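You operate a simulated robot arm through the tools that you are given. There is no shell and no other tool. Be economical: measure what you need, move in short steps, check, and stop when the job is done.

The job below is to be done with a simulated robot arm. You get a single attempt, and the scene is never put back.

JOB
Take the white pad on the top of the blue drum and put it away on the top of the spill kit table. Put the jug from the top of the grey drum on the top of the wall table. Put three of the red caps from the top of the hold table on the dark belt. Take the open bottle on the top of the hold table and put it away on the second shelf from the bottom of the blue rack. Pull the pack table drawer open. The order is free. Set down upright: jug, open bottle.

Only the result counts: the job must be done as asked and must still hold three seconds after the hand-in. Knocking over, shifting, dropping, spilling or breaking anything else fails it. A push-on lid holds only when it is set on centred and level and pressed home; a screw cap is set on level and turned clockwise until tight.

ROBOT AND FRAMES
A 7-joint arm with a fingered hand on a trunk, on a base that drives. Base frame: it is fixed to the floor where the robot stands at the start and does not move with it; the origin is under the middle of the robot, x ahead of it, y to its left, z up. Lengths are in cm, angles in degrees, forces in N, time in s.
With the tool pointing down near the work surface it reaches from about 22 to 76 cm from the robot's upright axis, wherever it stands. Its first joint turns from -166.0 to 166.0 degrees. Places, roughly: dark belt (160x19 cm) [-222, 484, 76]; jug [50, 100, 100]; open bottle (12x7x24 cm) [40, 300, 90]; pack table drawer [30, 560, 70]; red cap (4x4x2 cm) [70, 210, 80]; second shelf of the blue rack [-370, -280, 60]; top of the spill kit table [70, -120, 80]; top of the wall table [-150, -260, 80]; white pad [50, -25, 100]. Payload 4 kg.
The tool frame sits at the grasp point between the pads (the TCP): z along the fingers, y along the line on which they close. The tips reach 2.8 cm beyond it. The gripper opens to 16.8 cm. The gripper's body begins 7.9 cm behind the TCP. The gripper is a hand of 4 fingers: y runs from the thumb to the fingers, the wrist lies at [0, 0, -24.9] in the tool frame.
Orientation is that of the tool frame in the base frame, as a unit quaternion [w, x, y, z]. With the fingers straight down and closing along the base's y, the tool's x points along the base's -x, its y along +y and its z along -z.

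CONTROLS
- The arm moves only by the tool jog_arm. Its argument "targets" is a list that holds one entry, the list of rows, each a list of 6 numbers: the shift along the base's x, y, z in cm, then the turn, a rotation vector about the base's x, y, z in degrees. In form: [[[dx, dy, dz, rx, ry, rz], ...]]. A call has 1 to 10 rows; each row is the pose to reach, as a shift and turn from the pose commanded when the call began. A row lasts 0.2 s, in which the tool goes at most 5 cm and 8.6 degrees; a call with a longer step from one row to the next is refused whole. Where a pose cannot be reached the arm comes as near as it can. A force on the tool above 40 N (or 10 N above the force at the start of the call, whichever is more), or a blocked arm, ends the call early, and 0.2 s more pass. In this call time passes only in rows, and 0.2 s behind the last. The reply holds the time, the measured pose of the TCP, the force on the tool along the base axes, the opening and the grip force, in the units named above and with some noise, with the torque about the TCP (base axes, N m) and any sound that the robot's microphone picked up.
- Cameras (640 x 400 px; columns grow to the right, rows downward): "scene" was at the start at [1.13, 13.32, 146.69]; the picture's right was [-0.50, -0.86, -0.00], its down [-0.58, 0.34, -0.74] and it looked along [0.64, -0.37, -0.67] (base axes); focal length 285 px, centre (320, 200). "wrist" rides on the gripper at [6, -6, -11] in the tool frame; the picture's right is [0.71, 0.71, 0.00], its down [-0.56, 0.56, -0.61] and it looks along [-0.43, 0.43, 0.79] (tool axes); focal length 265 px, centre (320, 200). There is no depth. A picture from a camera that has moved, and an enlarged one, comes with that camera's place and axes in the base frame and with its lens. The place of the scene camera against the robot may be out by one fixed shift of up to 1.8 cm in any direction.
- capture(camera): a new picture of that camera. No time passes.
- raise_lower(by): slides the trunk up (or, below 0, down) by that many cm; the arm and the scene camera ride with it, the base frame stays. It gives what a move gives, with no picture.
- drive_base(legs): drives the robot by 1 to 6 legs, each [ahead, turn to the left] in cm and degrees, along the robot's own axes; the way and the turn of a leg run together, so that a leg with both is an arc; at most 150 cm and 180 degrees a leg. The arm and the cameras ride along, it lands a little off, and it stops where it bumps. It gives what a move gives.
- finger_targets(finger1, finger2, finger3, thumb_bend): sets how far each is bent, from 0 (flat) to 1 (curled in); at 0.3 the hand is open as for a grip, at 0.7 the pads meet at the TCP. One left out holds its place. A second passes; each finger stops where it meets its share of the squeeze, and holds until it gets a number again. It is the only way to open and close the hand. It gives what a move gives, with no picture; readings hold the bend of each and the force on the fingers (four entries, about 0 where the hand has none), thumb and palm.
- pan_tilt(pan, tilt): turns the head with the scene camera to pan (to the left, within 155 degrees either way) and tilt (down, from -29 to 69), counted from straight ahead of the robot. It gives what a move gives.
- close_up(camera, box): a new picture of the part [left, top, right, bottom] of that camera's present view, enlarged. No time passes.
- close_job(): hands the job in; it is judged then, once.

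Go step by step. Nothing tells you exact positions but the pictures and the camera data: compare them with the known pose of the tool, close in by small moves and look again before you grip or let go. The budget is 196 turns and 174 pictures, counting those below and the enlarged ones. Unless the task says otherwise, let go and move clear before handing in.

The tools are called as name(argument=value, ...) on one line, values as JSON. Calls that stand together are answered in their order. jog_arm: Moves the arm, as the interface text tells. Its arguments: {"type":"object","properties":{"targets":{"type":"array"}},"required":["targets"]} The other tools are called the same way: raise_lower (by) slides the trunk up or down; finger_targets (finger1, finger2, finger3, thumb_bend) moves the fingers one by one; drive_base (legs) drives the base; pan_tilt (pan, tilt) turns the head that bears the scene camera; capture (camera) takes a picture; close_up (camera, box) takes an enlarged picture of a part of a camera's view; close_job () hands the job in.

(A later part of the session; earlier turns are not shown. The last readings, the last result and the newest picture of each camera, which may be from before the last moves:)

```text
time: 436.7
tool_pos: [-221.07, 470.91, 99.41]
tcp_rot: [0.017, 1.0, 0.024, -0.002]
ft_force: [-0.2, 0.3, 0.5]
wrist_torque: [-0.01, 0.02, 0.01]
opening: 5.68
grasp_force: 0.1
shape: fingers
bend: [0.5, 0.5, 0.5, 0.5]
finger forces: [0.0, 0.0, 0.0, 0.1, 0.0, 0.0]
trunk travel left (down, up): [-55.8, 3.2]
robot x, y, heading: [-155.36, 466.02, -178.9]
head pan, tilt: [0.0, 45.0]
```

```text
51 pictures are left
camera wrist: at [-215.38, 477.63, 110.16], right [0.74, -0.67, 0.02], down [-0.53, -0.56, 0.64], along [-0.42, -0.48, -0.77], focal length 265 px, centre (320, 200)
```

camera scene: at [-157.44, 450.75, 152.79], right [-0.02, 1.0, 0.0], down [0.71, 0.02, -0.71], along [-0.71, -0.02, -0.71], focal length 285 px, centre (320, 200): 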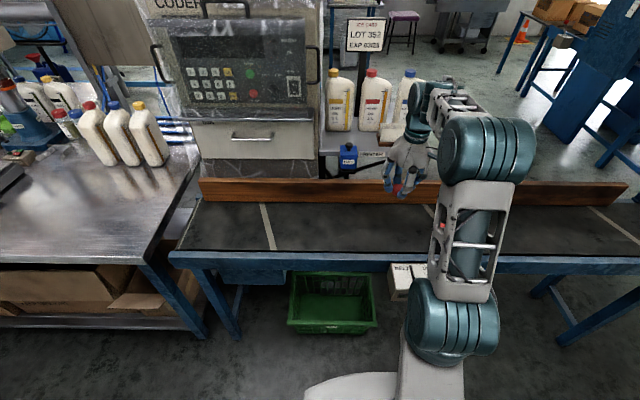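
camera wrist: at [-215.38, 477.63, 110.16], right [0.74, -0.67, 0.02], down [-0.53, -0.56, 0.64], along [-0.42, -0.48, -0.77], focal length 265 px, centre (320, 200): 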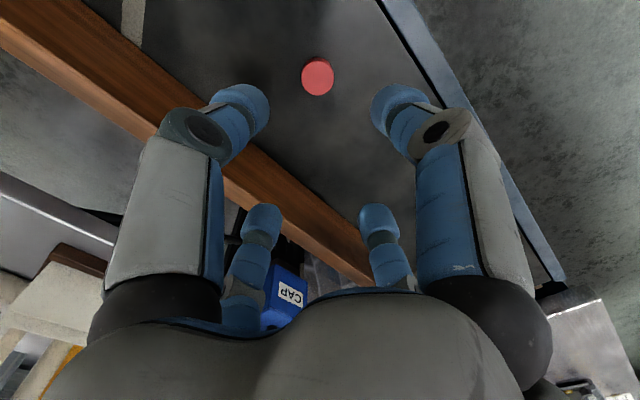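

Second cap is on the belt. Return for the third at about [66, 213].

drive_base(legs=[[-30, 0], [0, 88.7], [126, 0], [127, 0], [0, 90], [108, 0]])

finger_targets(finger1=0.48, finger2=0.48, finger3=0.48, thumb_bend=0.48)

capture(camera="wrist")

capture(camera="scene")

```text
time: 463.2
tool_pos: [43.15, 204.88, 99.41]
tcp_rot: [0.003, -0.002, 1.0, 0.017]
ft_force: [-0.1, -0.5, 0.6]
wrist_torque: [-0.01, 0.02, 0.0]
opening: 5.68
grasp_force: 0.1
shape: fingers
bend: [0.5, 0.5, 0.5, 0.5]
finger forces: [0.0, 0.0, 0.0, 0.0, 0.0, 0.1]
trunk travel left (down, up): [-55.8, 3.2]
robot x, y, heading: [-21.85, 212.79, -1.1]
head pan, tilt: [0.0, 45.0]
```

```text
time: 464.2
tool_pos: [43.15, 204.99, 99.52]
tcp_rot: [0.002, -0.002, 1.0, 0.018]
ft_force: [-0.4, -0.3, -0.4]
wrist_torque: [0.04, 0.02, -0.04]
opening: 6.28
grasp_force: 0.1
shape: fingers
bend: [0.48, 0.48, 0.48, 0.48]
finger forces: [0.0, 0.0, 0.0, 0.0, 0.1, 0.1]
trunk travel left (down, up): [-55.8, 3.2]
robot x, y, heading: [-21.9, 212.74, -0.9]
head pan, tilt: [0.0, 45.0]
```

```text
50 pictures are left
camera wrist: at [37.07, 198.58, 110.12], right [-0.71, 0.7, 0.02], down [0.55, 0.54, 0.64], along [0.44, 0.46, -0.77], focal length 265 px, centre (320, 200)
```

wrist: 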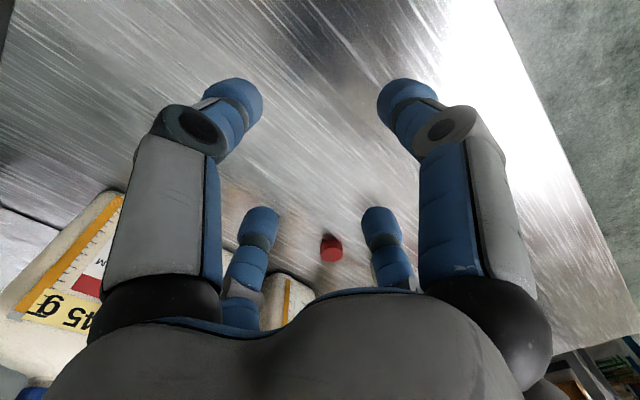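

```text
49 pictures are left
camera scene: at [-19.8, 230.29, 152.79], right [-0.02, -1.0, 0.0], down [-0.71, 0.01, -0.71], along [0.71, -0.01, -0.71], focal length 285 px, centre (320, 200)
```

scene: 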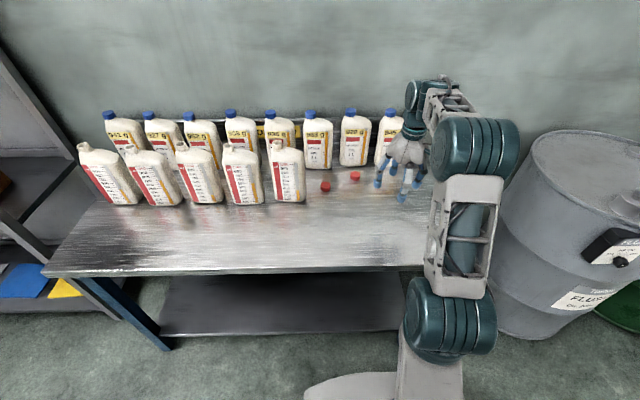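

The third target is the cap near [66, 213] (hidden by a finger). Drive 15 cm and move above it.

drive_base(legs=[[15, 0]])

jog_arm(targets=[[[1, 3, 0, 0, 0, 0], [2, 6, -2, 0, 0, 0], [3, 8, -5, 0, 0, 0], [4, 8, -8, 0, 0, 0]]])

capture(camera="wrist")

```text
time: 465.6
tool_pos: [57.96, 204.76, 99.45]
tcp_rot: [0.003, -0.002, 1.0, 0.017]
ft_force: [0.0, -0.4, 0.6]
wrist_torque: [-0.03, 0.0, 0.0]
opening: 6.29
grasp_force: 0.1
shape: fingers
bend: [0.48, 0.48, 0.48, 0.48]
finger forces: [0.1, 0.0, 0.0, 0.1, 0.0, 0.0]
trunk travel left (down, up): [-55.8, 3.2]
robot x, y, heading: [-7.58, 212.5, -0.8]
head pan, tilt: [0.0, 45.0]
```

```text
time: 466.6
tool_pos: [62.07, 212.9, 91.71]
tcp_rot: [0.003, -0.002, 1.0, 0.018]
ft_force: [-0.3, -0.3, -0.6]
wrist_torque: [0.01, 0.01, 0.01]
opening: 6.3
grasp_force: 0.1
shape: fingers
bend: [0.48, 0.48, 0.48, 0.48]
finger forces: [0.0, 0.1, 0.1, 0.0, 0.0, 0.0]
trunk travel left (down, up): [-55.8, 3.2]
robot x, y, heading: [-7.49, 212.65, -1.0]
head pan, tilt: [0.0, 45.0]
```

```text
48 pictures are left
camera wrist: at [55.96, 206.43, 102.25], right [-0.71, 0.7, 0.02], down [0.55, 0.54, 0.64], along [0.44, 0.46, -0.77], focal length 265 px, centre (320, 200)
```

wrist: 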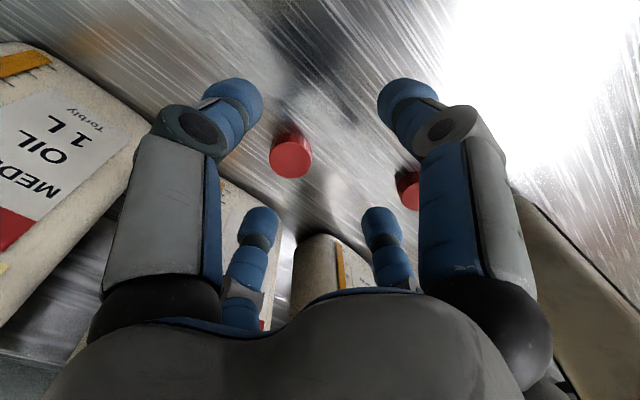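

A bottle stands only ~5 cm behind that cap, so the other cap at about [60.8, 224.8] is safer. Move over it.

jog_arm(targets=[[[-0.5, 4, 0, 0, 0, 0], [-1, 8, 0, 0, 0, 0], [-1.3, 11.8, 0, 0, 0, 0], [-1.3, 11.8, -2, 0, 0, 0]]])

capture(camera="wrist")

```text
time: 467.6
tool_pos: [60.56, 224.67, 89.51]
tcp_rot: [0.003, -0.001, 1.0, 0.018]
ft_force: [-0.2, -0.2, 0.2]
wrist_torque: [0.01, -0.01, 0.03]
opening: 6.3
grasp_force: 0.0
shape: fingers
bend: [0.48, 0.48, 0.48, 0.48]
finger forces: [0.0, 0.0, 0.0, 0.1, 0.1, 0.0]
trunk travel left (down, up): [-55.8, 3.2]
robot x, y, heading: [-7.39, 212.54, -1.0]
head pan, tilt: [0.0, 45.0]
```

```text
47 pictures are left
camera wrist: at [54.53, 218.17, 100.19], right [-0.71, 0.7, 0.02], down [0.55, 0.54, 0.64], along [0.44, 0.46, -0.77], focal length 265 px, centre (320, 200)
```

wrist: 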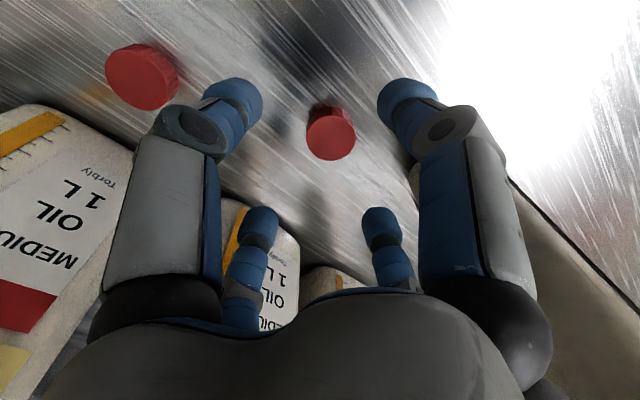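

Cap centre is [60.5, 225.9]; a bottle's corner lies 9 cm away in +y, so I'll turn the hand 45° for clearance before descending.

jog_arm(targets=[[[0, 0.4, 0.5, 0, 0, -8], [0, 0.8, 0.5, 0, 0, -16], [0, 1.1, 0.5, 0, 0, -24], [0, 1.1, 0.5, 0, 0, -32], [0, 1.1, 0.5, 0, 0, -40], [0, 1.1, 0, 0, 0, -45], [0, 1.1, -2.5, 0, 0, -45], [0, 1.1, -4.5, 0, 0, -45]]])

capture(camera="wrist")

```text
time: 469.4
tool_pos: [60.53, 225.73, 85.09]
tcp_rot: [0.009, 0.381, 0.925, 0.015]
ft_force: [-0.5, 0.0, -0.1]
wrist_torque: [0.0, 0.01, 0.0]
opening: 6.29
grasp_force: 0.1
shape: fingers
bend: [0.48, 0.48, 0.48, 0.48]
finger forces: [0.0, 0.1, 0.1, 0.0, 0.1, 0.0]
trunk travel left (down, up): [-55.8, 3.2]
robot x, y, heading: [-7.08, 212.21, -0.9]
head pan, tilt: [0.0, 45.0]
```

```text
46 pictures are left
camera wrist: at [51.72, 225.48, 95.71], right [0.0, 1.0, 0.02], down [0.77, -0.01, 0.64], along [0.64, 0.02, -0.77], focal length 265 px, centre (320, 200)
```

wrist: 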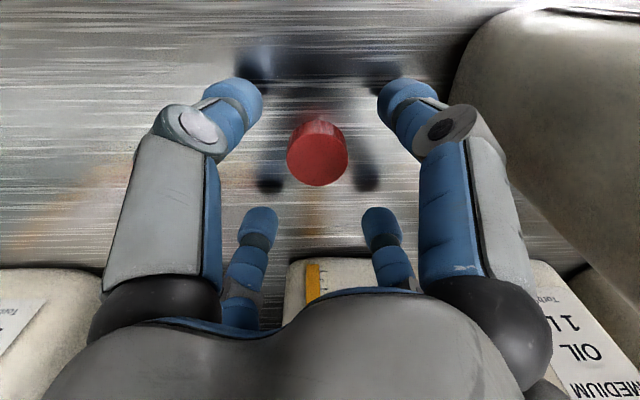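

Well centred with clear space. Lower, close and lift.

jog_arm(targets=[[[0, 0, -0.6, 0, 0, 0], [0, 0, -1.1, 0, 0, 0]]])

finger_targets(finger1=0.68, finger2=0.68, finger3=0.68, thumb_bend=0.68)

jog_arm(targets=[[[0, 0, 2, 0, 0, 0], [-0.5, -0.5, 5, 0, 0, 0], [-2, -2, 8, 0, 0, 0], [-4, -4, 11, 0, 0, 0], [-6, -6, 14, 0, 0, 0], [-7, -7, 16, 0, 0, 0]]])

capture(camera="wrist")

capture(camera="scene")

```text
time: 470.0
tool_pos: [60.69, 225.7, 83.87]
tcp_rot: [0.009, 0.381, 0.925, 0.015]
ft_force: [0.4, -1.0, -0.9]
wrist_torque: [0.01, 0.01, -0.04]
opening: 6.29
grasp_force: 0.1
shape: fingers
bend: [0.48, 0.48, 0.48, 0.48]
finger forces: [0.0, 0.0, 0.0, 0.0, 0.0, 0.0]
trunk travel left (down, up): [-55.8, 3.2]
robot x, y, heading: [-7.1, 212.1, -0.8]
head pan, tilt: [0.0, 45.0]
```

```text
time: 471.0
tool_pos: [60.73, 225.71, 83.85]
tcp_rot: [0.009, 0.382, 0.924, 0.015]
ft_force: [0.3, 0.1, -0.2]
wrist_torque: [-0.01, -0.01, 0.02]
opening: 2.05
grasp_force: 14.3
shape: fingers
bend: [0.62, 0.62, 0.62, 0.63]
finger forces: [6.0, 6.6, 6.2, 0.0, 9.2, 0.0]
trunk travel left (down, up): [-55.8, 3.2]
robot x, y, heading: [-7.41, 212.41, -1.0]
head pan, tilt: [0.0, 45.0]
```

```text
time: 472.4
tool_pos: [53.53, 218.69, 99.72]
tcp_rot: [0.009, 0.381, 0.925, 0.016]
ft_force: [-0.7, 0.3, 0.6]
wrist_torque: [-0.02, 0.01, -0.02]
opening: 1.99
grasp_force: 13.8
shape: fingers
bend: [0.62, 0.62, 0.62, 0.63]
finger forces: [6.1, 6.7, 6.2, 0.0, 9.1, 0.0]
trunk travel left (down, up): [-55.8, 3.2]
robot x, y, heading: [-7.47, 212.73, -0.9]
head pan, tilt: [0.0, 45.0]
```

```text
45 pictures are left
camera wrist: at [44.6, 218.55, 110.47], right [0.0, 1.0, 0.02], down [0.77, -0.01, 0.64], along [0.64, 0.02, -0.77], focal length 265 px, centre (320, 200)
```

wrist: 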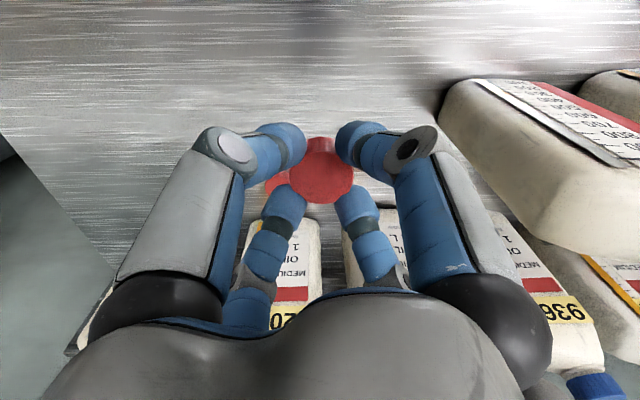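

```text
44 pictures are left
camera scene: at [-5.08, 230.03, 152.79], right [-0.02, -1.0, 0.0], down [-0.71, 0.01, -0.71], along [0.71, -0.01, -0.71], focal length 285 px, centre (320, 200)
```

scene: 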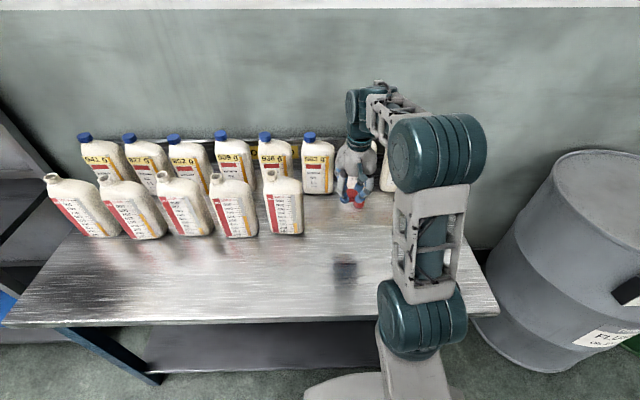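

Third cap held. Drive to the belt again, aiming at y≈455.

drive_base(legs=[[-118, 0], [0, 90.9], [124, 0], [124, 0], [0, 90], [28, 0]])

capture(camera="scene")

capture(camera="wrist")

```text
time: 499.6
tool_pos: [-203.92, 460.2, 99.83]
tcp_rot: [0.015, 0.922, -0.386, -0.009]
ft_force: [0.0, 0.6, -1.0]
wrist_torque: [-0.03, -0.03, -0.03]
opening: 1.93
grasp_force: 13.3
shape: fingers
bend: [0.62, 0.62, 0.62, 0.63]
finger forces: [5.6, 6.6, 6.3, 0.0, 8.3, 0.1]
trunk travel left (down, up): [-55.8, 3.2]
robot x, y, heading: [-143.02, 466.25, 178.4]
head pan, tilt: [0.0, 45.0]
```

```text
43 pictures are left
camera scene: at [-145.54, 450.98, 152.79], right [0.03, 1.0, 0.0], down [0.71, -0.02, -0.71], along [-0.71, 0.02, -0.71], focal length 285 px, centre (320, 200)
```

scene: 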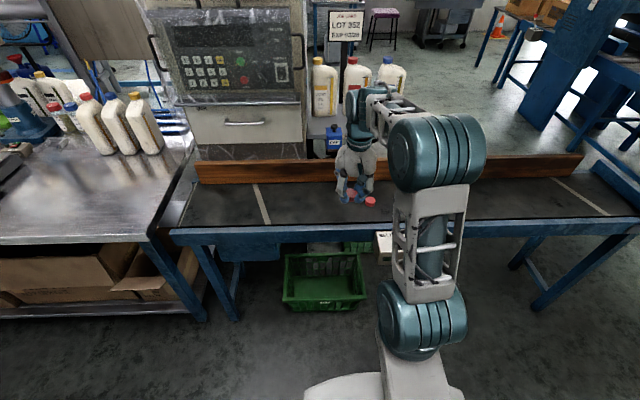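

```text
42 pictures are left
camera wrist: at [-195.05, 460.57, 110.41], right [-0.01, -1.0, 0.02], down [-0.77, 0.02, 0.64], along [-0.64, -0.01, -0.77], focal length 265 px, centre (320, 200)
```

wrist: 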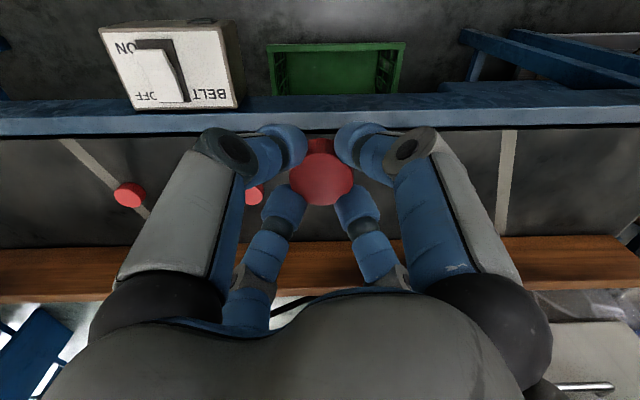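

Both caps rest on the belt. Drive 10 cm closer and place the third at about [-221, 452].

drive_base(legs=[[10, 0]])

jog_arm(targets=[[[-2.5, -3, -2, 0, 0, 0], [-5, -6, -4, 0, 0, 0], [-7, -8.2, -8, 0, 0, 0], [-7, -8.2, -12, 0, 0, 0], [-7, -8.2, -16, 0, 0, 0], [-7, -8.2, -18, 0, 0, 0], [-7, -8.2, -19.2, 0, 0, 0], [-7, -8.2, -19.8, 0, 0, 0]]])

capture(camera="wrist")

```text
time: 500.7
tool_pos: [-213.83, 460.46, 99.55]
tcp_rot: [0.015, 0.923, -0.384, -0.009]
ft_force: [-0.4, -0.5, -0.2]
wrist_torque: [0.01, -0.03, -0.01]
opening: 1.92
grasp_force: 13.0
shape: fingers
bend: [0.62, 0.62, 0.62, 0.63]
finger forces: [5.6, 6.6, 6.2, 0.0, 8.4, 0.0]
trunk travel left (down, up): [-55.8, 3.2]
robot x, y, heading: [-152.53, 466.41, 178.6]
head pan, tilt: [0.0, 45.0]
```

```text
time: 502.5
tool_pos: [-220.69, 452.38, 79.88]
tcp_rot: [0.014, 0.923, -0.383, -0.009]
ft_force: [-0.1, 0.5, 0.0]
wrist_torque: [0.01, -0.02, 0.01]
opening: 1.91
grasp_force: 13.0
shape: fingers
bend: [0.62, 0.62, 0.62, 0.63]
finger forces: [5.5, 6.6, 6.2, 0.0, 8.4, 0.1]
trunk travel left (down, up): [-55.8, 3.2]
robot x, y, heading: [-152.99, 466.07, 178.5]
head pan, tilt: [0.0, 45.0]
```

```text
41 pictures are left
camera wrist: at [-211.92, 452.56, 90.66], right [0.0, -1.0, 0.02], down [-0.77, 0.02, 0.64], along [-0.64, -0.01, -0.77], focal length 265 px, centre (320, 200)
```

wrist: 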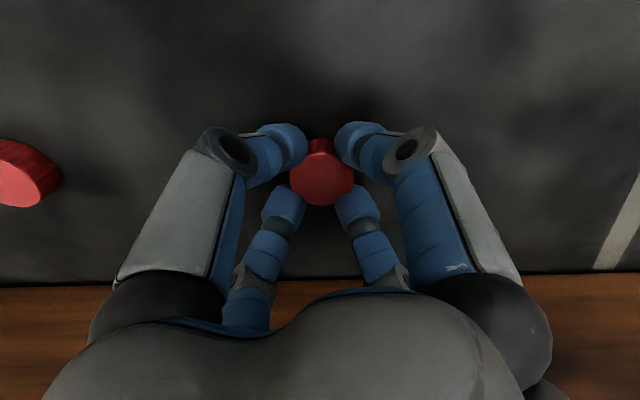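

finger_targets(finger1=0.5, finger2=0.5, finger3=0.5, thumb_bend=0.5)

jog_arm(targets=[[[0, 0, 2, 0, 0, 0], [0, 0, 5, 0, 0, 0], [0, 0, 9, 0, 0, 0], [0, 0, 13, 0, 0, 0], [0, 0, 17, 0, 0, 0], [0, 0, 20, 0, 0, 0]]])

drive_base(legs=[[-25, 0]])

capture(camera="scene")

pan_tilt(pan=-120, tilt=30)

capture(camera="scene")

```text
time: 503.5
tool_pos: [-220.81, 452.26, 79.94]
tcp_rot: [0.015, 0.923, -0.384, -0.008]
ft_force: [0.3, 0.6, 0.2]
wrist_torque: [0.0, -0.01, 0.0]
opening: 5.67
grasp_force: 0.2
shape: fingers
bend: [0.5, 0.5, 0.5, 0.5]
finger forces: [0.0, 0.0, 0.0, 0.0, 0.0, 0.0]
trunk travel left (down, up): [-55.8, 3.2]
robot x, y, heading: [-152.68, 466.4, 178.5]
head pan, tilt: [0.0, 45.0]
```

```text
time: 504.9
tool_pos: [-220.67, 452.33, 100.01]
tcp_rot: [0.015, 0.923, -0.384, -0.009]
ft_force: [0.4, -0.3, 0.3]
wrist_torque: [-0.02, 0.02, 0.02]
opening: 5.66
grasp_force: 0.0
shape: fingers
bend: [0.5, 0.5, 0.5, 0.5]
finger forces: [0.0, 0.0, 0.0, 0.1, 0.1, 0.1]
trunk travel left (down, up): [-55.8, 3.2]
robot x, y, heading: [-152.84, 466.16, 178.2]
head pan, tilt: [0.0, 45.0]
```

```text
time: 506.7
tool_pos: [-196.26, 451.85, 100.08]
tcp_rot: [0.015, 0.922, -0.386, -0.009]
ft_force: [0.5, 0.4, 0.4]
wrist_torque: [0.01, -0.02, 0.01]
opening: 5.68
grasp_force: 0.1
shape: fingers
bend: [0.5, 0.5, 0.5, 0.5]
finger forces: [0.1, 0.0, 0.0, 0.1, 0.0, 0.0]
trunk travel left (down, up): [-55.8, 3.2]
robot x, y, heading: [-128.21, 465.89, 178.2]
head pan, tilt: [0.0, 45.0]
```

```text
40 pictures are left
camera scene: at [-130.7, 450.59, 152.79], right [0.03, 1.0, 0.0], down [0.71, -0.02, -0.71], along [-0.71, 0.02, -0.71], focal length 285 px, centre (320, 200)
```

scene: 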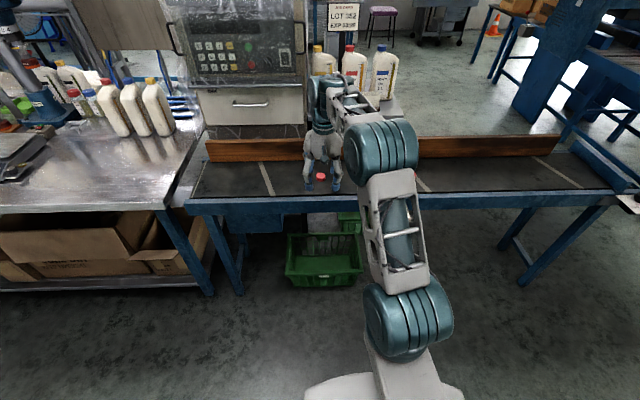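

```text
time: 508.7
tool_pos: [-196.11, 451.84, 100.01]
tcp_rot: [0.015, 0.922, -0.386, -0.009]
ft_force: [0.6, -0.3, 0.6]
wrist_torque: [0.0, 0.01, 0.01]
opening: 5.71
grasp_force: 0.0
shape: fingers
bend: [0.5, 0.5, 0.5, 0.5]
finger forces: [0.0, 0.0, 0.0, 0.0, 0.0, 0.0]
trunk travel left (down, up): [-55.8, 3.2]
robot x, y, heading: [-128.1, 465.5, 178.4]
head pan, tilt: [-120.0, 30.0]
```

```text
39 pictures are left
camera scene: at [-117.9, 458.08, 155.05], right [0.85, -0.52, 0.0], down [-0.26, -0.43, -0.87], along [0.45, 0.74, -0.5], focal length 285 px, centre (320, 200)
```

scene: 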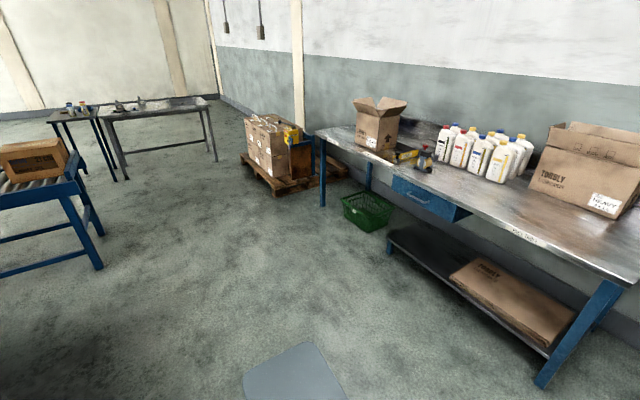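

All three caps are on the belt. Now the pack table drawer (blue, under the table top). Zoom in on it.

close_up(camera="scene", box=[370, 150, 490, 240])

```text
4.44 times, centred on (430, 195) of scene
camera zoom: at [-117.9, 458.08, 155.05], right [0.85, -0.52, 0.0], down [-0.26, -0.43, -0.87], along [0.45, 0.74, -0.5], focal length 1265 px, centre (-169, 222)
```

zoom: 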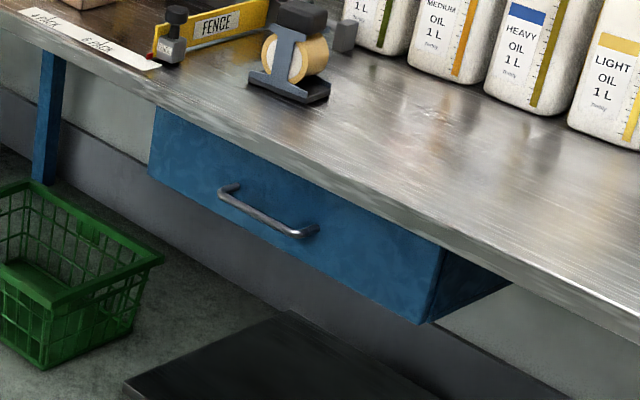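

The drawer has a horizontal bar handle around [11, 556, 68]. I'll drive to face it from x≈-78.

drive_base(legs=[[0, -118], [98, 0], [0, -60.2]])

pan_tilt(pan=0, tilt=40)

raise_lower(by=-30)

capture(camera="scene")

```text
time: 521.3
tool_pos: [-13.65, 566.79, 99.99]
tcp_rot: [0.008, 0.363, 0.931, 0.015]
ft_force: [0.1, 0.0, 0.3]
wrist_torque: [0.01, -0.02, -0.01]
opening: 5.7
grasp_force: 0.0
shape: fingers
bend: [0.5, 0.5, 0.5, 0.5]
finger forces: [0.0, 0.0, 0.0, 0.0, 0.1, 0.0]
trunk travel left (down, up): [-55.8, 3.2]
robot x, y, heading: [-81.25, 549.97, 1.3]
head pan, tilt: [-120.0, 30.0]
```

```text
time: 523.3
tool_pos: [-13.51, 567.0, 100.06]
tcp_rot: [0.009, 0.363, 0.932, 0.016]
ft_force: [0.3, -0.4, -0.4]
wrist_torque: [0.01, 0.04, -0.02]
opening: 5.7
grasp_force: 0.0
shape: fingers
bend: [0.5, 0.5, 0.5, 0.5]
finger forces: [0.0, 0.0, 0.0, 0.0, 0.0, 0.0]
trunk travel left (down, up): [-55.8, 3.2]
robot x, y, heading: [-80.87, 549.48, 1.4]
head pan, tilt: [0.0, 40.0]
```

```text
time: 526.3
tool_pos: [-13.7, 566.93, 69.99]
tcp_rot: [0.009, 0.363, 0.932, 0.015]
ft_force: [-0.2, -0.5, -0.4]
wrist_torque: [0.0, 0.0, -0.02]
opening: 5.68
grasp_force: 0.1
shape: fingers
bend: [0.5, 0.5, 0.5, 0.5]
finger forces: [0.0, 0.1, 0.0, 0.1, 0.1, 0.0]
trunk travel left (down, up): [-25.8, 33.2]
robot x, y, heading: [-81.05, 549.63, 1.4]
head pan, tilt: [0.0, 40.0]
```

```text
37 pictures are left
camera scene: at [-78.83, 567.34, 123.52], right [0.02, -1.0, 0.0], down [-0.64, -0.01, -0.77], along [0.77, 0.02, -0.64], focal length 285 px, centre (320, 200)
```

scene: 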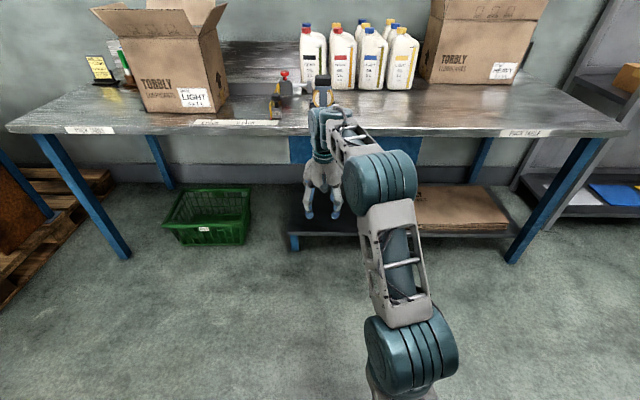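

The drawer front spans y≈529–579 (centre ≈554), front x≈19. I'll square the hand, flatten thumb and finger2, and pitch the tool to point forward; fingers 1 and 3 will then pinch the bar vertically.

jog_arm(targets=[[[0, -2, 0, 0, 0, 8.5], [0, -4, 0, 0, 0, 17], [0, -6, 0, 0, 0, 25.5], [0, -9, 0, 0, 0, 34], [0, -12, 0, 0, 0, 42.5]]])

finger_targets(finger1=0.4, finger2=0, finger3=0.4, thumb_bend=0)

jog_arm(targets=[[[0, 0, 0, 0, -8.5, 0], [0, 0, 0, 0, -17, 0], [0, 0, 0, 0, -25.5, 0], [0, 0, 0, 0, -34, 0], [0, 0, 0, 0, -42.5, 0], [0, 0, 0, 0, -51, 0], [0, 0, 0, 0, -59.5, 0], [0, 0, 0, 0, -68, 0], [0, 0, 0, 0, -76.5, 0], [0, 0, 0, 0, -85, 0]]])

capture(camera="wrist")

capture(camera="scene")

```text
time: 527.5
tool_pos: [-13.73, 555.08, 69.87]
tcp_rot: [0.002, -0.001, 1.0, 0.017]
ft_force: [-0.5, -0.2, -0.6]
wrist_torque: [-0.03, 0.0, -0.03]
opening: 5.67
grasp_force: 0.1
shape: fingers
bend: [0.5, 0.5, 0.5, 0.5]
finger forces: [0.0, 0.0, 0.0, 0.0, 0.0, 0.0]
trunk travel left (down, up): [-25.8, 33.2]
robot x, y, heading: [-81.06, 549.99, 1.5]
head pan, tilt: [0.0, 40.0]
```

```text
time: 528.5
tool_pos: [-13.61, 555.0, 69.89]
tcp_rot: [0.003, 0.0, 1.0, 0.017]
ft_force: [-0.8, -0.3, -0.2]
wrist_torque: [-0.02, 0.0, -0.01]
opening: 13.28
grasp_force: 0.1
shape: fingers
bend: [0.4, 0.0, 0.4, 0.0]
finger forces: [0.0, 0.1, 0.0, 0.1, 0.0, 0.0]
trunk travel left (down, up): [-25.8, 33.2]
robot x, y, heading: [-80.94, 549.53, 1.3]
head pan, tilt: [0.0, 40.0]
```

```text
time: 530.7
tool_pos: [-13.65, 555.05, 70.19]
tcp_rot: [0.679, -0.013, 0.734, 0.014]
ft_force: [-0.5, 1.5, 0.7]
wrist_torque: [-0.01, 0.0, -0.13]
opening: 13.34
grasp_force: 0.1
shape: fingers
bend: [0.4, 0.0, 0.4, 0.0]
finger forces: [0.0, 0.0, 0.0, 0.1, 0.0, 0.2]
trunk travel left (down, up): [-25.8, 33.2]
robot x, y, heading: [-81.05, 549.5, 1.1]
head pan, tilt: [0.0, 40.0]
```

```text
36 pictures are left
camera wrist: at [-24.87, 548.56, 64.9], right [-0.08, 0.71, -0.7], down [-0.59, 0.53, 0.61], along [0.8, 0.46, 0.37], focal length 265 px, centre (320, 200)
```

wrist: 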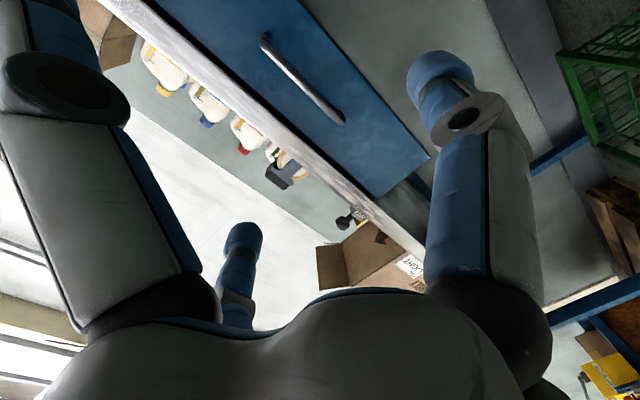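

```text
35 pictures are left
camera scene: at [-78.93, 567.47, 123.51], right [0.02, -1.0, 0.0], down [-0.64, -0.01, -0.77], along [0.77, 0.01, -0.64], focal length 285 px, centre (320, 200)
```

scene: 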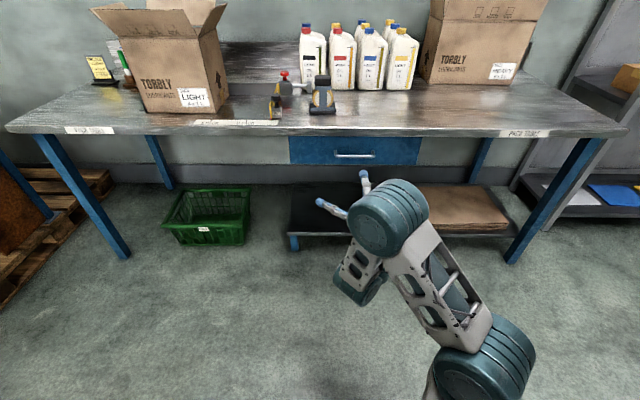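

The handle bar spans y≈547–562 at z≈69.8, x≈12. The hand is level with it. I'll narrow fingers 1/3, drive 14 cm forward, then look.

finger_targets(finger1=0.54, finger3=0.54)

drive_base(legs=[[14, 0]])

capture(camera="wrist")

close_up(camera="scene", box=[260, 120, 460, 240])

```text
time: 531.7
tool_pos: [-13.59, 554.88, 70.14]
tcp_rot: [0.678, -0.011, 0.735, 0.013]
ft_force: [0.6, -0.6, 0.2]
wrist_torque: [-0.01, -0.01, 0.01]
opening: 12.17
grasp_force: 0.0
shape: fingers
bend: [0.54, 0.0, 0.54, 0.0]
finger forces: [0.0, 0.0, 0.0, 0.1, 0.0, 0.0]
trunk travel left (down, up): [-25.8, 33.2]
robot x, y, heading: [-81.39, 549.96, 1.2]
head pan, tilt: [0.0, 40.0]
```

```text
time: 533.1
tool_pos: [0.56, 555.12, 70.0]
tcp_rot: [0.678, -0.011, 0.735, 0.013]
ft_force: [0.0, -0.3, -0.4]
wrist_torque: [0.0, 0.0, -0.02]
opening: 12.17
grasp_force: 0.1
shape: fingers
bend: [0.54, 0.0, 0.54, 0.0]
finger forces: [0.1, 0.1, 0.0, 0.1, 0.0, 0.0]
trunk travel left (down, up): [-25.8, 33.2]
robot x, y, heading: [-66.66, 549.87, 1.0]
head pan, tilt: [0.0, 40.0]
```

```text
34 pictures are left
camera wrist: at [-10.63, 548.7, 64.85], right [-0.08, 0.71, -0.7], down [-0.59, 0.54, 0.61], along [0.81, 0.46, 0.37], focal length 265 px, centre (320, 200)
```

wrist: 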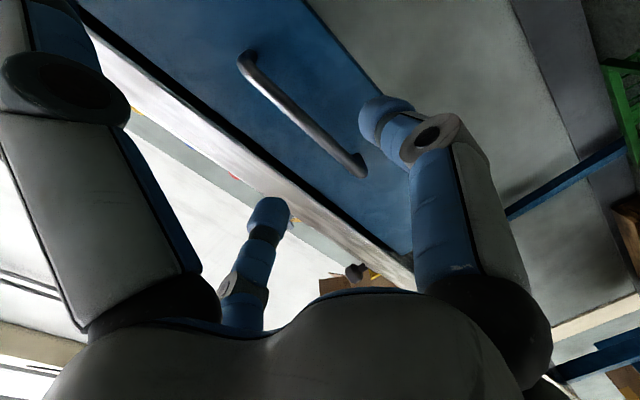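

```text
3.20 times, centred on (360, 180) of scene
camera zoom: at [-64.61, 567.63, 123.52], right [0.02, -1.0, 0.0], down [-0.64, -0.01, -0.77], along [0.77, 0.02, -0.64], focal length 911 px, centre (192, 264)
```

zoom: 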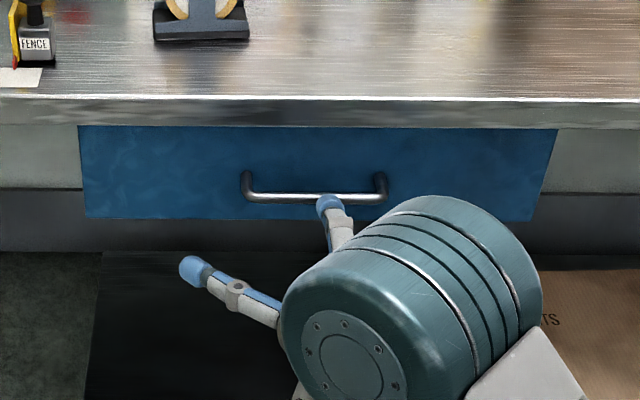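

Bar is at x≈10, z≈69.4. Advance 8 cm so the fingertips straddle it.

jog_arm(targets=[[[2, 0, -0.3, 0, 0, 0], [4, 0, -0.5, 0, 0, 0], [6, 0, -0.5, 0, 0, 0], [7, 0, -0.5, 0, 0, 0], [8, 0, -0.5, 0, 0, 0]]])

capture(camera="wrist")

close_up(camera="scene", box=[260, 120, 460, 240])

```text
time: 534.3
tool_pos: [8.72, 555.06, 69.59]
tcp_rot: [0.678, -0.012, 0.735, 0.013]
ft_force: [0.4, -1.6, -0.4]
wrist_torque: [0.01, 0.01, 0.0]
opening: 12.18
grasp_force: 0.2
shape: fingers
bend: [0.54, 0.0, 0.54, 0.0]
finger forces: [0.0, 0.1, 0.0, 0.0, 0.0, 0.0]
trunk travel left (down, up): [-25.8, 33.2]
robot x, y, heading: [-66.65, 550.09, 1.4]
head pan, tilt: [0.0, 40.0]
```

```text
32 pictures are left
camera wrist: at [-2.51, 548.69, 64.43], right [-0.08, 0.71, -0.7], down [-0.59, 0.54, 0.61], along [0.81, 0.46, 0.37], focal length 265 px, centre (320, 200)
```

wrist: 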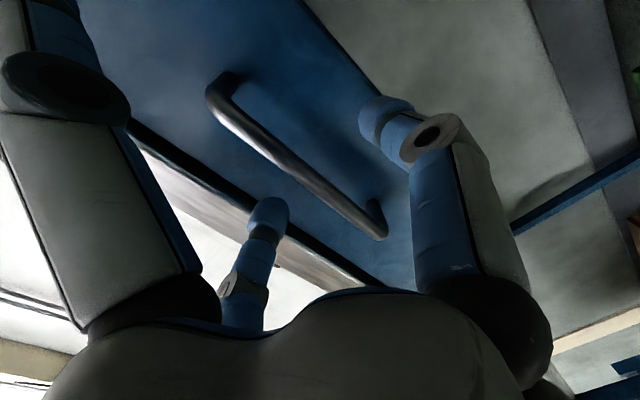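

```text
3.20 times, centred on (360, 180) of scene
camera zoom: at [-64.6, 567.64, 123.51], right [0.02, -1.0, 0.0], down [-0.64, -0.01, -0.77], along [0.77, 0.02, -0.64], focal length 911 px, centre (192, 264)
```

zoom: 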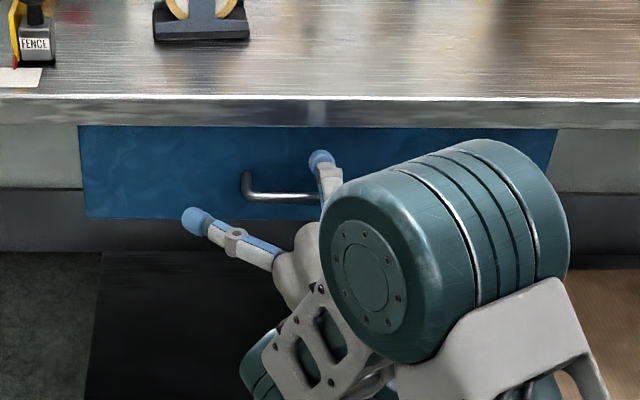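

The bar lies between the two fingertips, ~1.6 cm ahead of the TCP. Advance 0.6 and close fingers 1 and 3.

jog_arm(targets=[[[0.6, 0, 0, 0, 0, 0]]])

finger_targets(finger1=0.75, finger3=0.75)

capture(camera="wrist")

```text
time: 534.7
tool_pos: [9.39, 555.04, 69.58]
tcp_rot: [0.678, -0.012, 0.735, 0.014]
ft_force: [0.1, -0.1, -0.1]
wrist_torque: [-0.01, 0.01, 0.0]
opening: 12.16
grasp_force: 0.1
shape: fingers
bend: [0.54, 0.0, 0.54, 0.0]
finger forces: [0.1, 0.0, 0.1, 0.1, 0.0, 0.0]
trunk travel left (down, up): [-25.8, 33.2]
robot x, y, heading: [-66.69, 550.05, 1.3]
head pan, tilt: [0.0, 40.0]
```

```text
time: 535.7
tool_pos: [9.38, 554.96, 69.64]
tcp_rot: [0.678, -0.011, 0.735, 0.013]
ft_force: [1.1, 0.7, 5.8]
wrist_torque: [0.0, -0.13, 0.01]
opening: 11.26
grasp_force: 6.8
shape: fingers
bend: [0.73, 0.0, 0.65, 0.0]
finger forces: [4.7, 0.0, 9.6, 0.0, 0.0, 0.0]
trunk travel left (down, up): [-25.8, 33.2]
robot x, y, heading: [-66.43, 550.14, 1.1]
head pan, tilt: [0.0, 40.0]
```

```text
30 pictures are left
camera wrist: at [-1.97, 548.65, 64.4], right [-0.08, 0.71, -0.7], down [-0.59, 0.54, 0.61], along [0.81, 0.46, 0.37], focal length 265 px, centre (320, 200)
```

wrist: 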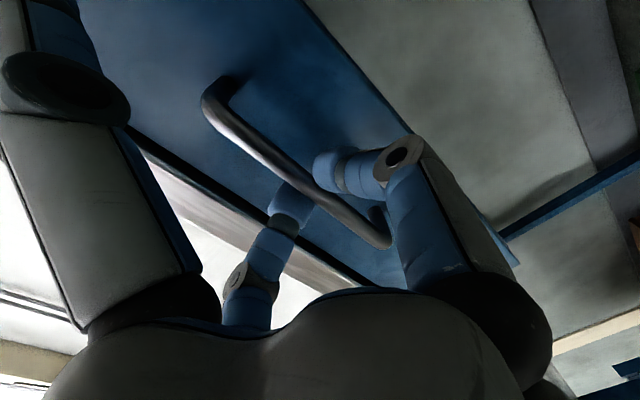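

The bar is pinched. Try a small pull.

jog_arm(targets=[[[-1, 0, 0, 0, 0, 0], [-2, 0, 0, 0, 0, 0], [-3, 0, 0, 0, 0, 0], [-4, 0, 0, 0, 0, 0]]])

capture(camera="wrist")

close_up(camera="scene", box=[260, 120, 460, 240])

```text
time: 536.7
tool_pos: [5.33, 554.99, 69.62]
tcp_rot: [0.678, -0.011, 0.735, 0.012]
ft_force: [0.3, -0.2, 5.7]
wrist_torque: [0.02, -0.1, 0.0]
opening: 11.28
grasp_force: 7.4
shape: fingers
bend: [0.73, 0.0, 0.65, 0.0]
finger forces: [5.3, 0.0, 9.3, 0.0, 0.0, 0.1]
trunk travel left (down, up): [-25.8, 33.2]
robot x, y, heading: [-66.63, 550.03, 1.2]
head pan, tilt: [0.0, 40.0]
```

```text
29 pictures are left
camera wrist: at [-5.97, 548.65, 64.4], right [-0.08, 0.71, -0.7], down [-0.59, 0.54, 0.61], along [0.81, 0.46, 0.37], focal length 265 px, centre (320, 200)
```

wrist: 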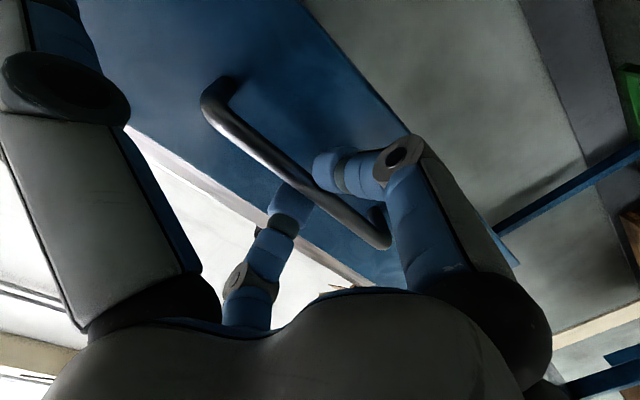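

```text
3.20 times, centred on (360, 180) of scene
camera zoom: at [-64.63, 567.62, 123.52], right [0.02, -1.0, 0.0], down [-0.64, -0.01, -0.77], along [0.77, 0.02, -0.64], focal length 911 px, centre (192, 264)
```

zoom: 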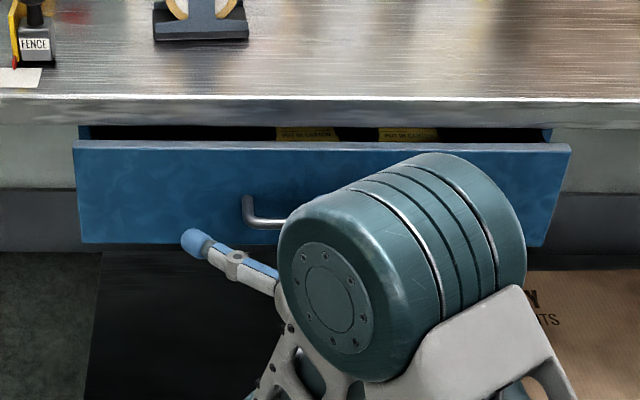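

The drawer moves with the hand. Pull further by driving the base back 20 cm.

drive_base(legs=[[-20, 0]])

capture(camera="scene")

capture(camera="wrist")

```text
time: 538.3
tool_pos: [-14.64, 554.92, 69.74]
tcp_rot: [0.678, -0.012, 0.735, 0.014]
ft_force: [0.2, 1.4, 3.9]
wrist_torque: [-0.02, -0.07, 0.02]
opening: 11.28
grasp_force: 7.5
shape: fingers
bend: [0.73, 0.0, 0.65, 0.0]
finger forces: [6.1, 0.0, 9.1, 0.0, 0.1, 0.1]
trunk travel left (down, up): [-25.8, 33.2]
robot x, y, heading: [-86.85, 549.61, 1.3]
head pan, tilt: [0.0, 40.0]
```

```text
27 pictures are left
camera scene: at [-84.54, 567.22, 123.52], right [0.02, -1.0, 0.0], down [-0.64, -0.01, -0.77], along [0.77, 0.02, -0.64], focal length 285 px, centre (320, 200)
```

scene: 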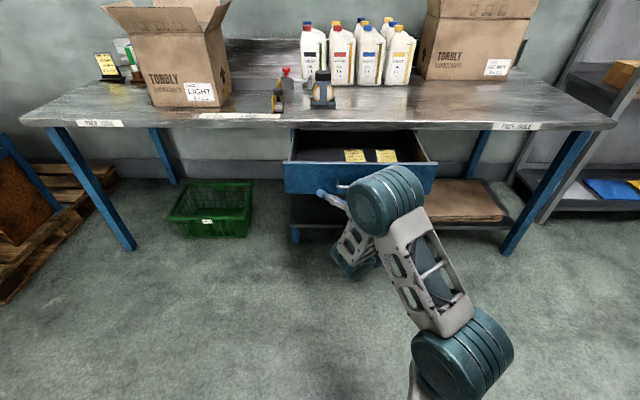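

```text
26 pictures are left
camera wrist: at [-25.81, 548.43, 64.42], right [-0.08, 0.71, -0.7], down [-0.59, 0.53, 0.61], along [0.8, 0.46, 0.37], focal length 265 px, centre (320, 200)
```

wrist: 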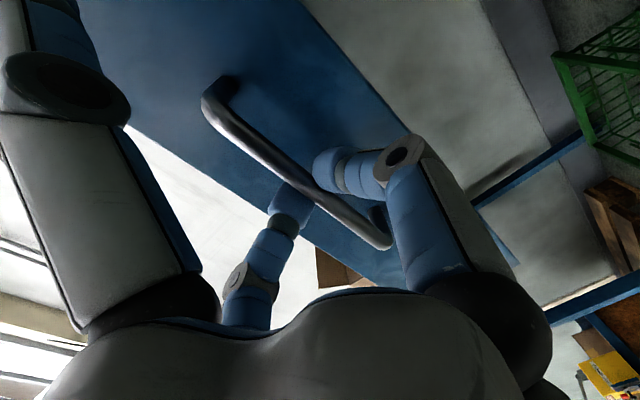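

Open by 24 cm. I'll pull gently further to see whether it has reached its stop.

jog_arm(targets=[[[-1, 0, 0, 0, 0, 0], [-2, 0, 0, 0, 0, 0], [-3, 0, 0, 0, 0, 0], [-4, 0, 0, 0, 0, 0], [-5, 0, 0, 0, 0, 0], [-6, 0, 0, 0, 0, 0]]])

capture(camera="wrist")

```text
time: 539.7
tool_pos: [-20.53, 554.82, 69.83]
tcp_rot: [0.678, -0.012, 0.735, 0.014]
ft_force: [0.0, -1.2, 0.9]
wrist_torque: [-0.01, -0.05, -0.01]
opening: 11.28
grasp_force: 7.2
shape: fingers
bend: [0.73, 0.0, 0.65, 0.0]
finger forces: [6.8, 0.0, 8.1, 0.1, 0.0, 0.1]
trunk travel left (down, up): [-25.8, 33.2]
robot x, y, heading: [-86.52, 549.69, 1.4]
head pan, tilt: [0.0, 40.0]
```

```text
25 pictures are left
camera wrist: at [-31.85, 548.45, 64.49], right [-0.08, 0.71, -0.7], down [-0.59, 0.54, 0.61], along [0.81, 0.46, 0.37], focal length 265 px, centre (320, 200)
```

wrist: 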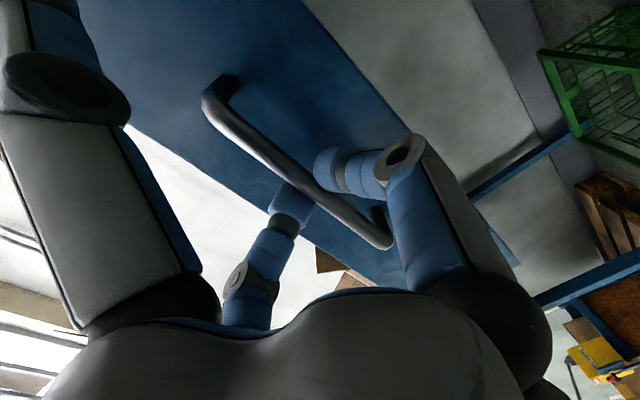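

Still sliding at 30 cm. A bit more, gently, to find the stop.

jog_arm(targets=[[[-1, 0, 0, 0, 0, 0], [-2, 0, 0, 0, 0, 0], [-3, 0, 0, 0, 0, 0], [-4, 0, 0, 0, 0, 0], [-5, 0, 0, 0, 0, 0]]])

capture(camera="wrist")

capture(camera="scene")

```text
time: 540.9
tool_pos: [-25.59, 554.71, 69.83]
tcp_rot: [0.68, -0.013, 0.733, 0.014]
ft_force: [-0.6, 0.4, 7.5]
wrist_torque: [0.02, -0.21, -0.01]
opening: 11.21
grasp_force: 4.0
shape: fingers
bend: [0.75, 0.0, 0.66, 0.0]
finger forces: [0.1, 0.1, 7.5, 0.0, 0.0, 0.0]
trunk travel left (down, up): [-25.8, 33.2]
robot x, y, heading: [-86.93, 549.58, 1.6]
head pan, tilt: [0.0, 40.0]
```

```text
24 pictures are left
camera wrist: at [-36.8, 548.37, 64.53], right [-0.08, 0.71, -0.7], down [-0.59, 0.53, 0.61], along [0.8, 0.46, 0.37], focal length 265 px, centre (320, 200)
```

wrist: 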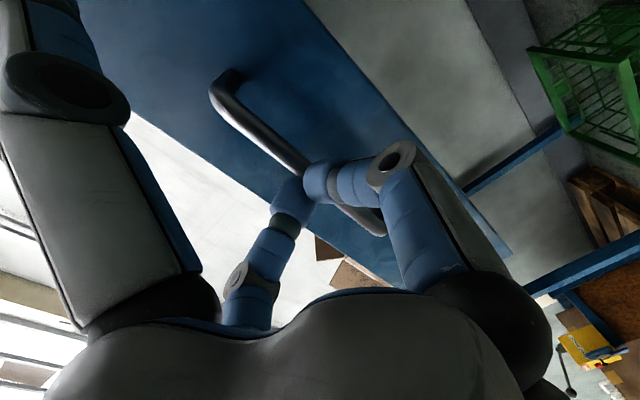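

```text
23 pictures are left
camera scene: at [-84.56, 567.21, 123.53], right [0.02, -1.0, 0.0], down [-0.64, -0.01, -0.77], along [0.77, 0.02, -0.64], focal length 285 px, centre (320, 200)
```

scene: 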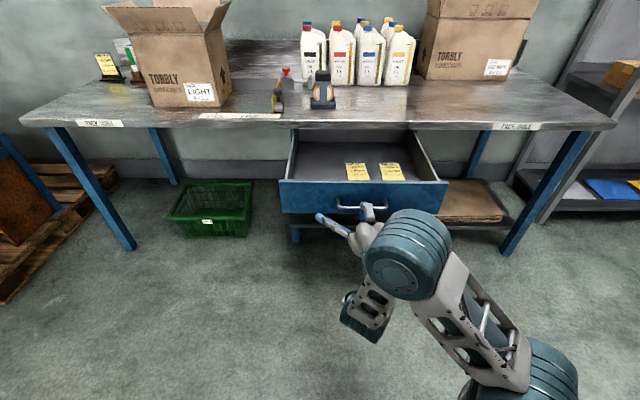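

The drawer is at its stop, fully open. Release and back away.

finger_targets(finger1=0.5, finger3=0.5)

drive_base(legs=[[-30, 0]])

capture(camera="scene")

pan_tilt(pan=-140, tilt=20)

capture(camera="scene")

pan_tilt(pan=140, tilt=25)

capture(camera="scene")

```text
time: 541.9
tool_pos: [-25.54, 554.78, 69.71]
tcp_rot: [0.678, -0.012, 0.735, 0.014]
ft_force: [0.1, -0.3, -0.3]
wrist_torque: [-0.04, 0.02, -0.03]
opening: 12.41
grasp_force: 0.1
shape: fingers
bend: [0.5, 0.0, 0.5, 0.0]
finger forces: [0.1, 0.0, 0.0, 0.0, 0.1, 0.1]
trunk travel left (down, up): [-25.8, 33.2]
robot x, y, heading: [-86.24, 549.72, 1.4]
head pan, tilt: [0.0, 40.0]
```

```text
time: 543.9
tool_pos: [-55.09, 554.07, 69.62]
tcp_rot: [0.678, -0.012, 0.735, 0.013]
ft_force: [0.4, 0.8, -0.3]
wrist_torque: [0.02, -0.02, 0.01]
opening: 12.43
grasp_force: 0.0
shape: fingers
bend: [0.5, 0.0, 0.5, 0.0]
finger forces: [0.0, 0.0, 0.0, 0.0, 0.0, 0.0]
trunk travel left (down, up): [-25.8, 33.2]
robot x, y, heading: [-116.16, 549.16, 1.2]
head pan, tilt: [0.0, 40.0]
```

```text
22 pictures are left
camera scene: at [-114.03, 566.54, 123.52], right [0.02, -1.0, 0.0], down [-0.64, -0.01, -0.77], along [0.77, 0.02, -0.64], focal length 285 px, centre (320, 200)
```

scene: 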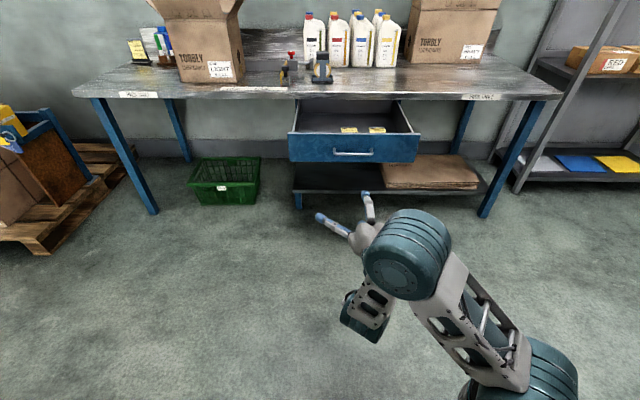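

```text
time: 546.1
tool_pos: [-55.03, 554.05, 69.63]
tcp_rot: [0.678, -0.012, 0.735, 0.013]
ft_force: [-0.3, 0.3, -0.2]
wrist_torque: [0.02, 0.04, -0.02]
opening: 12.44
grasp_force: 0.1
shape: fingers
bend: [0.5, 0.0, 0.5, 0.0]
finger forces: [0.1, 0.1, 0.0, 0.0, 0.0, 0.1]
trunk travel left (down, up): [-25.8, 33.2]
robot x, y, heading: [-116.13, 549.03, 1.6]
head pan, tilt: [-140.0, 20.0]
```

```text
21 pictures are left
camera scene: at [-129.54, 560.19, 126.66], right [-0.66, 0.75, 0.0], down [0.26, 0.23, -0.94], along [-0.71, -0.62, -0.34], focal length 285 px, centre (320, 200)
```

scene: 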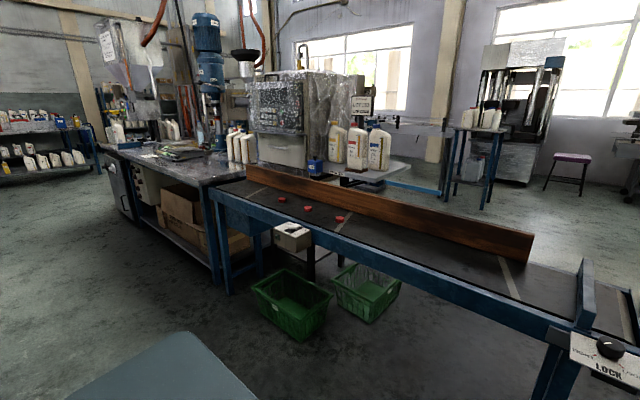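

```text
time: 550.0
tool_pos: [-55.13, 554.04, 69.53]
tcp_rot: [0.677, -0.012, 0.735, 0.014]
ft_force: [0.4, -0.8, 0.0]
wrist_torque: [0.01, -0.03, 0.0]
opening: 12.43
grasp_force: 0.1
shape: fingers
bend: [0.5, 0.0, 0.5, 0.0]
finger forces: [0.0, 0.0, 0.0, 0.0, 0.0, 0.0]
trunk travel left (down, up): [-25.8, 33.2]
robot x, y, heading: [-116.11, 548.97, 1.4]
head pan, tilt: [140.0, 25.0]
```

```text
20 pictures are left
camera scene: at [-129.73, 572.11, 125.85], right [0.63, 0.78, 0.0], down [0.33, -0.26, -0.91], along [-0.71, 0.57, -0.42], focal length 285 px, centre (320, 200)
```

scene: 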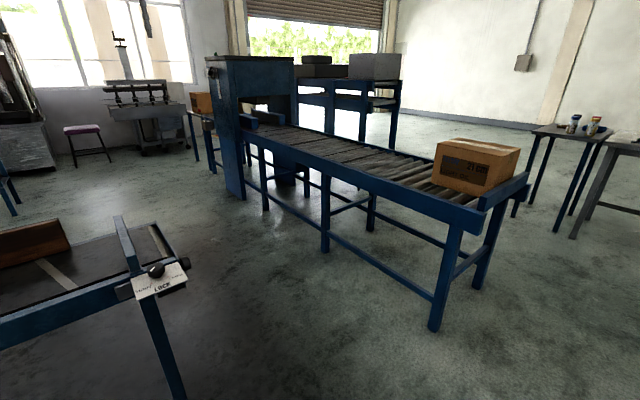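

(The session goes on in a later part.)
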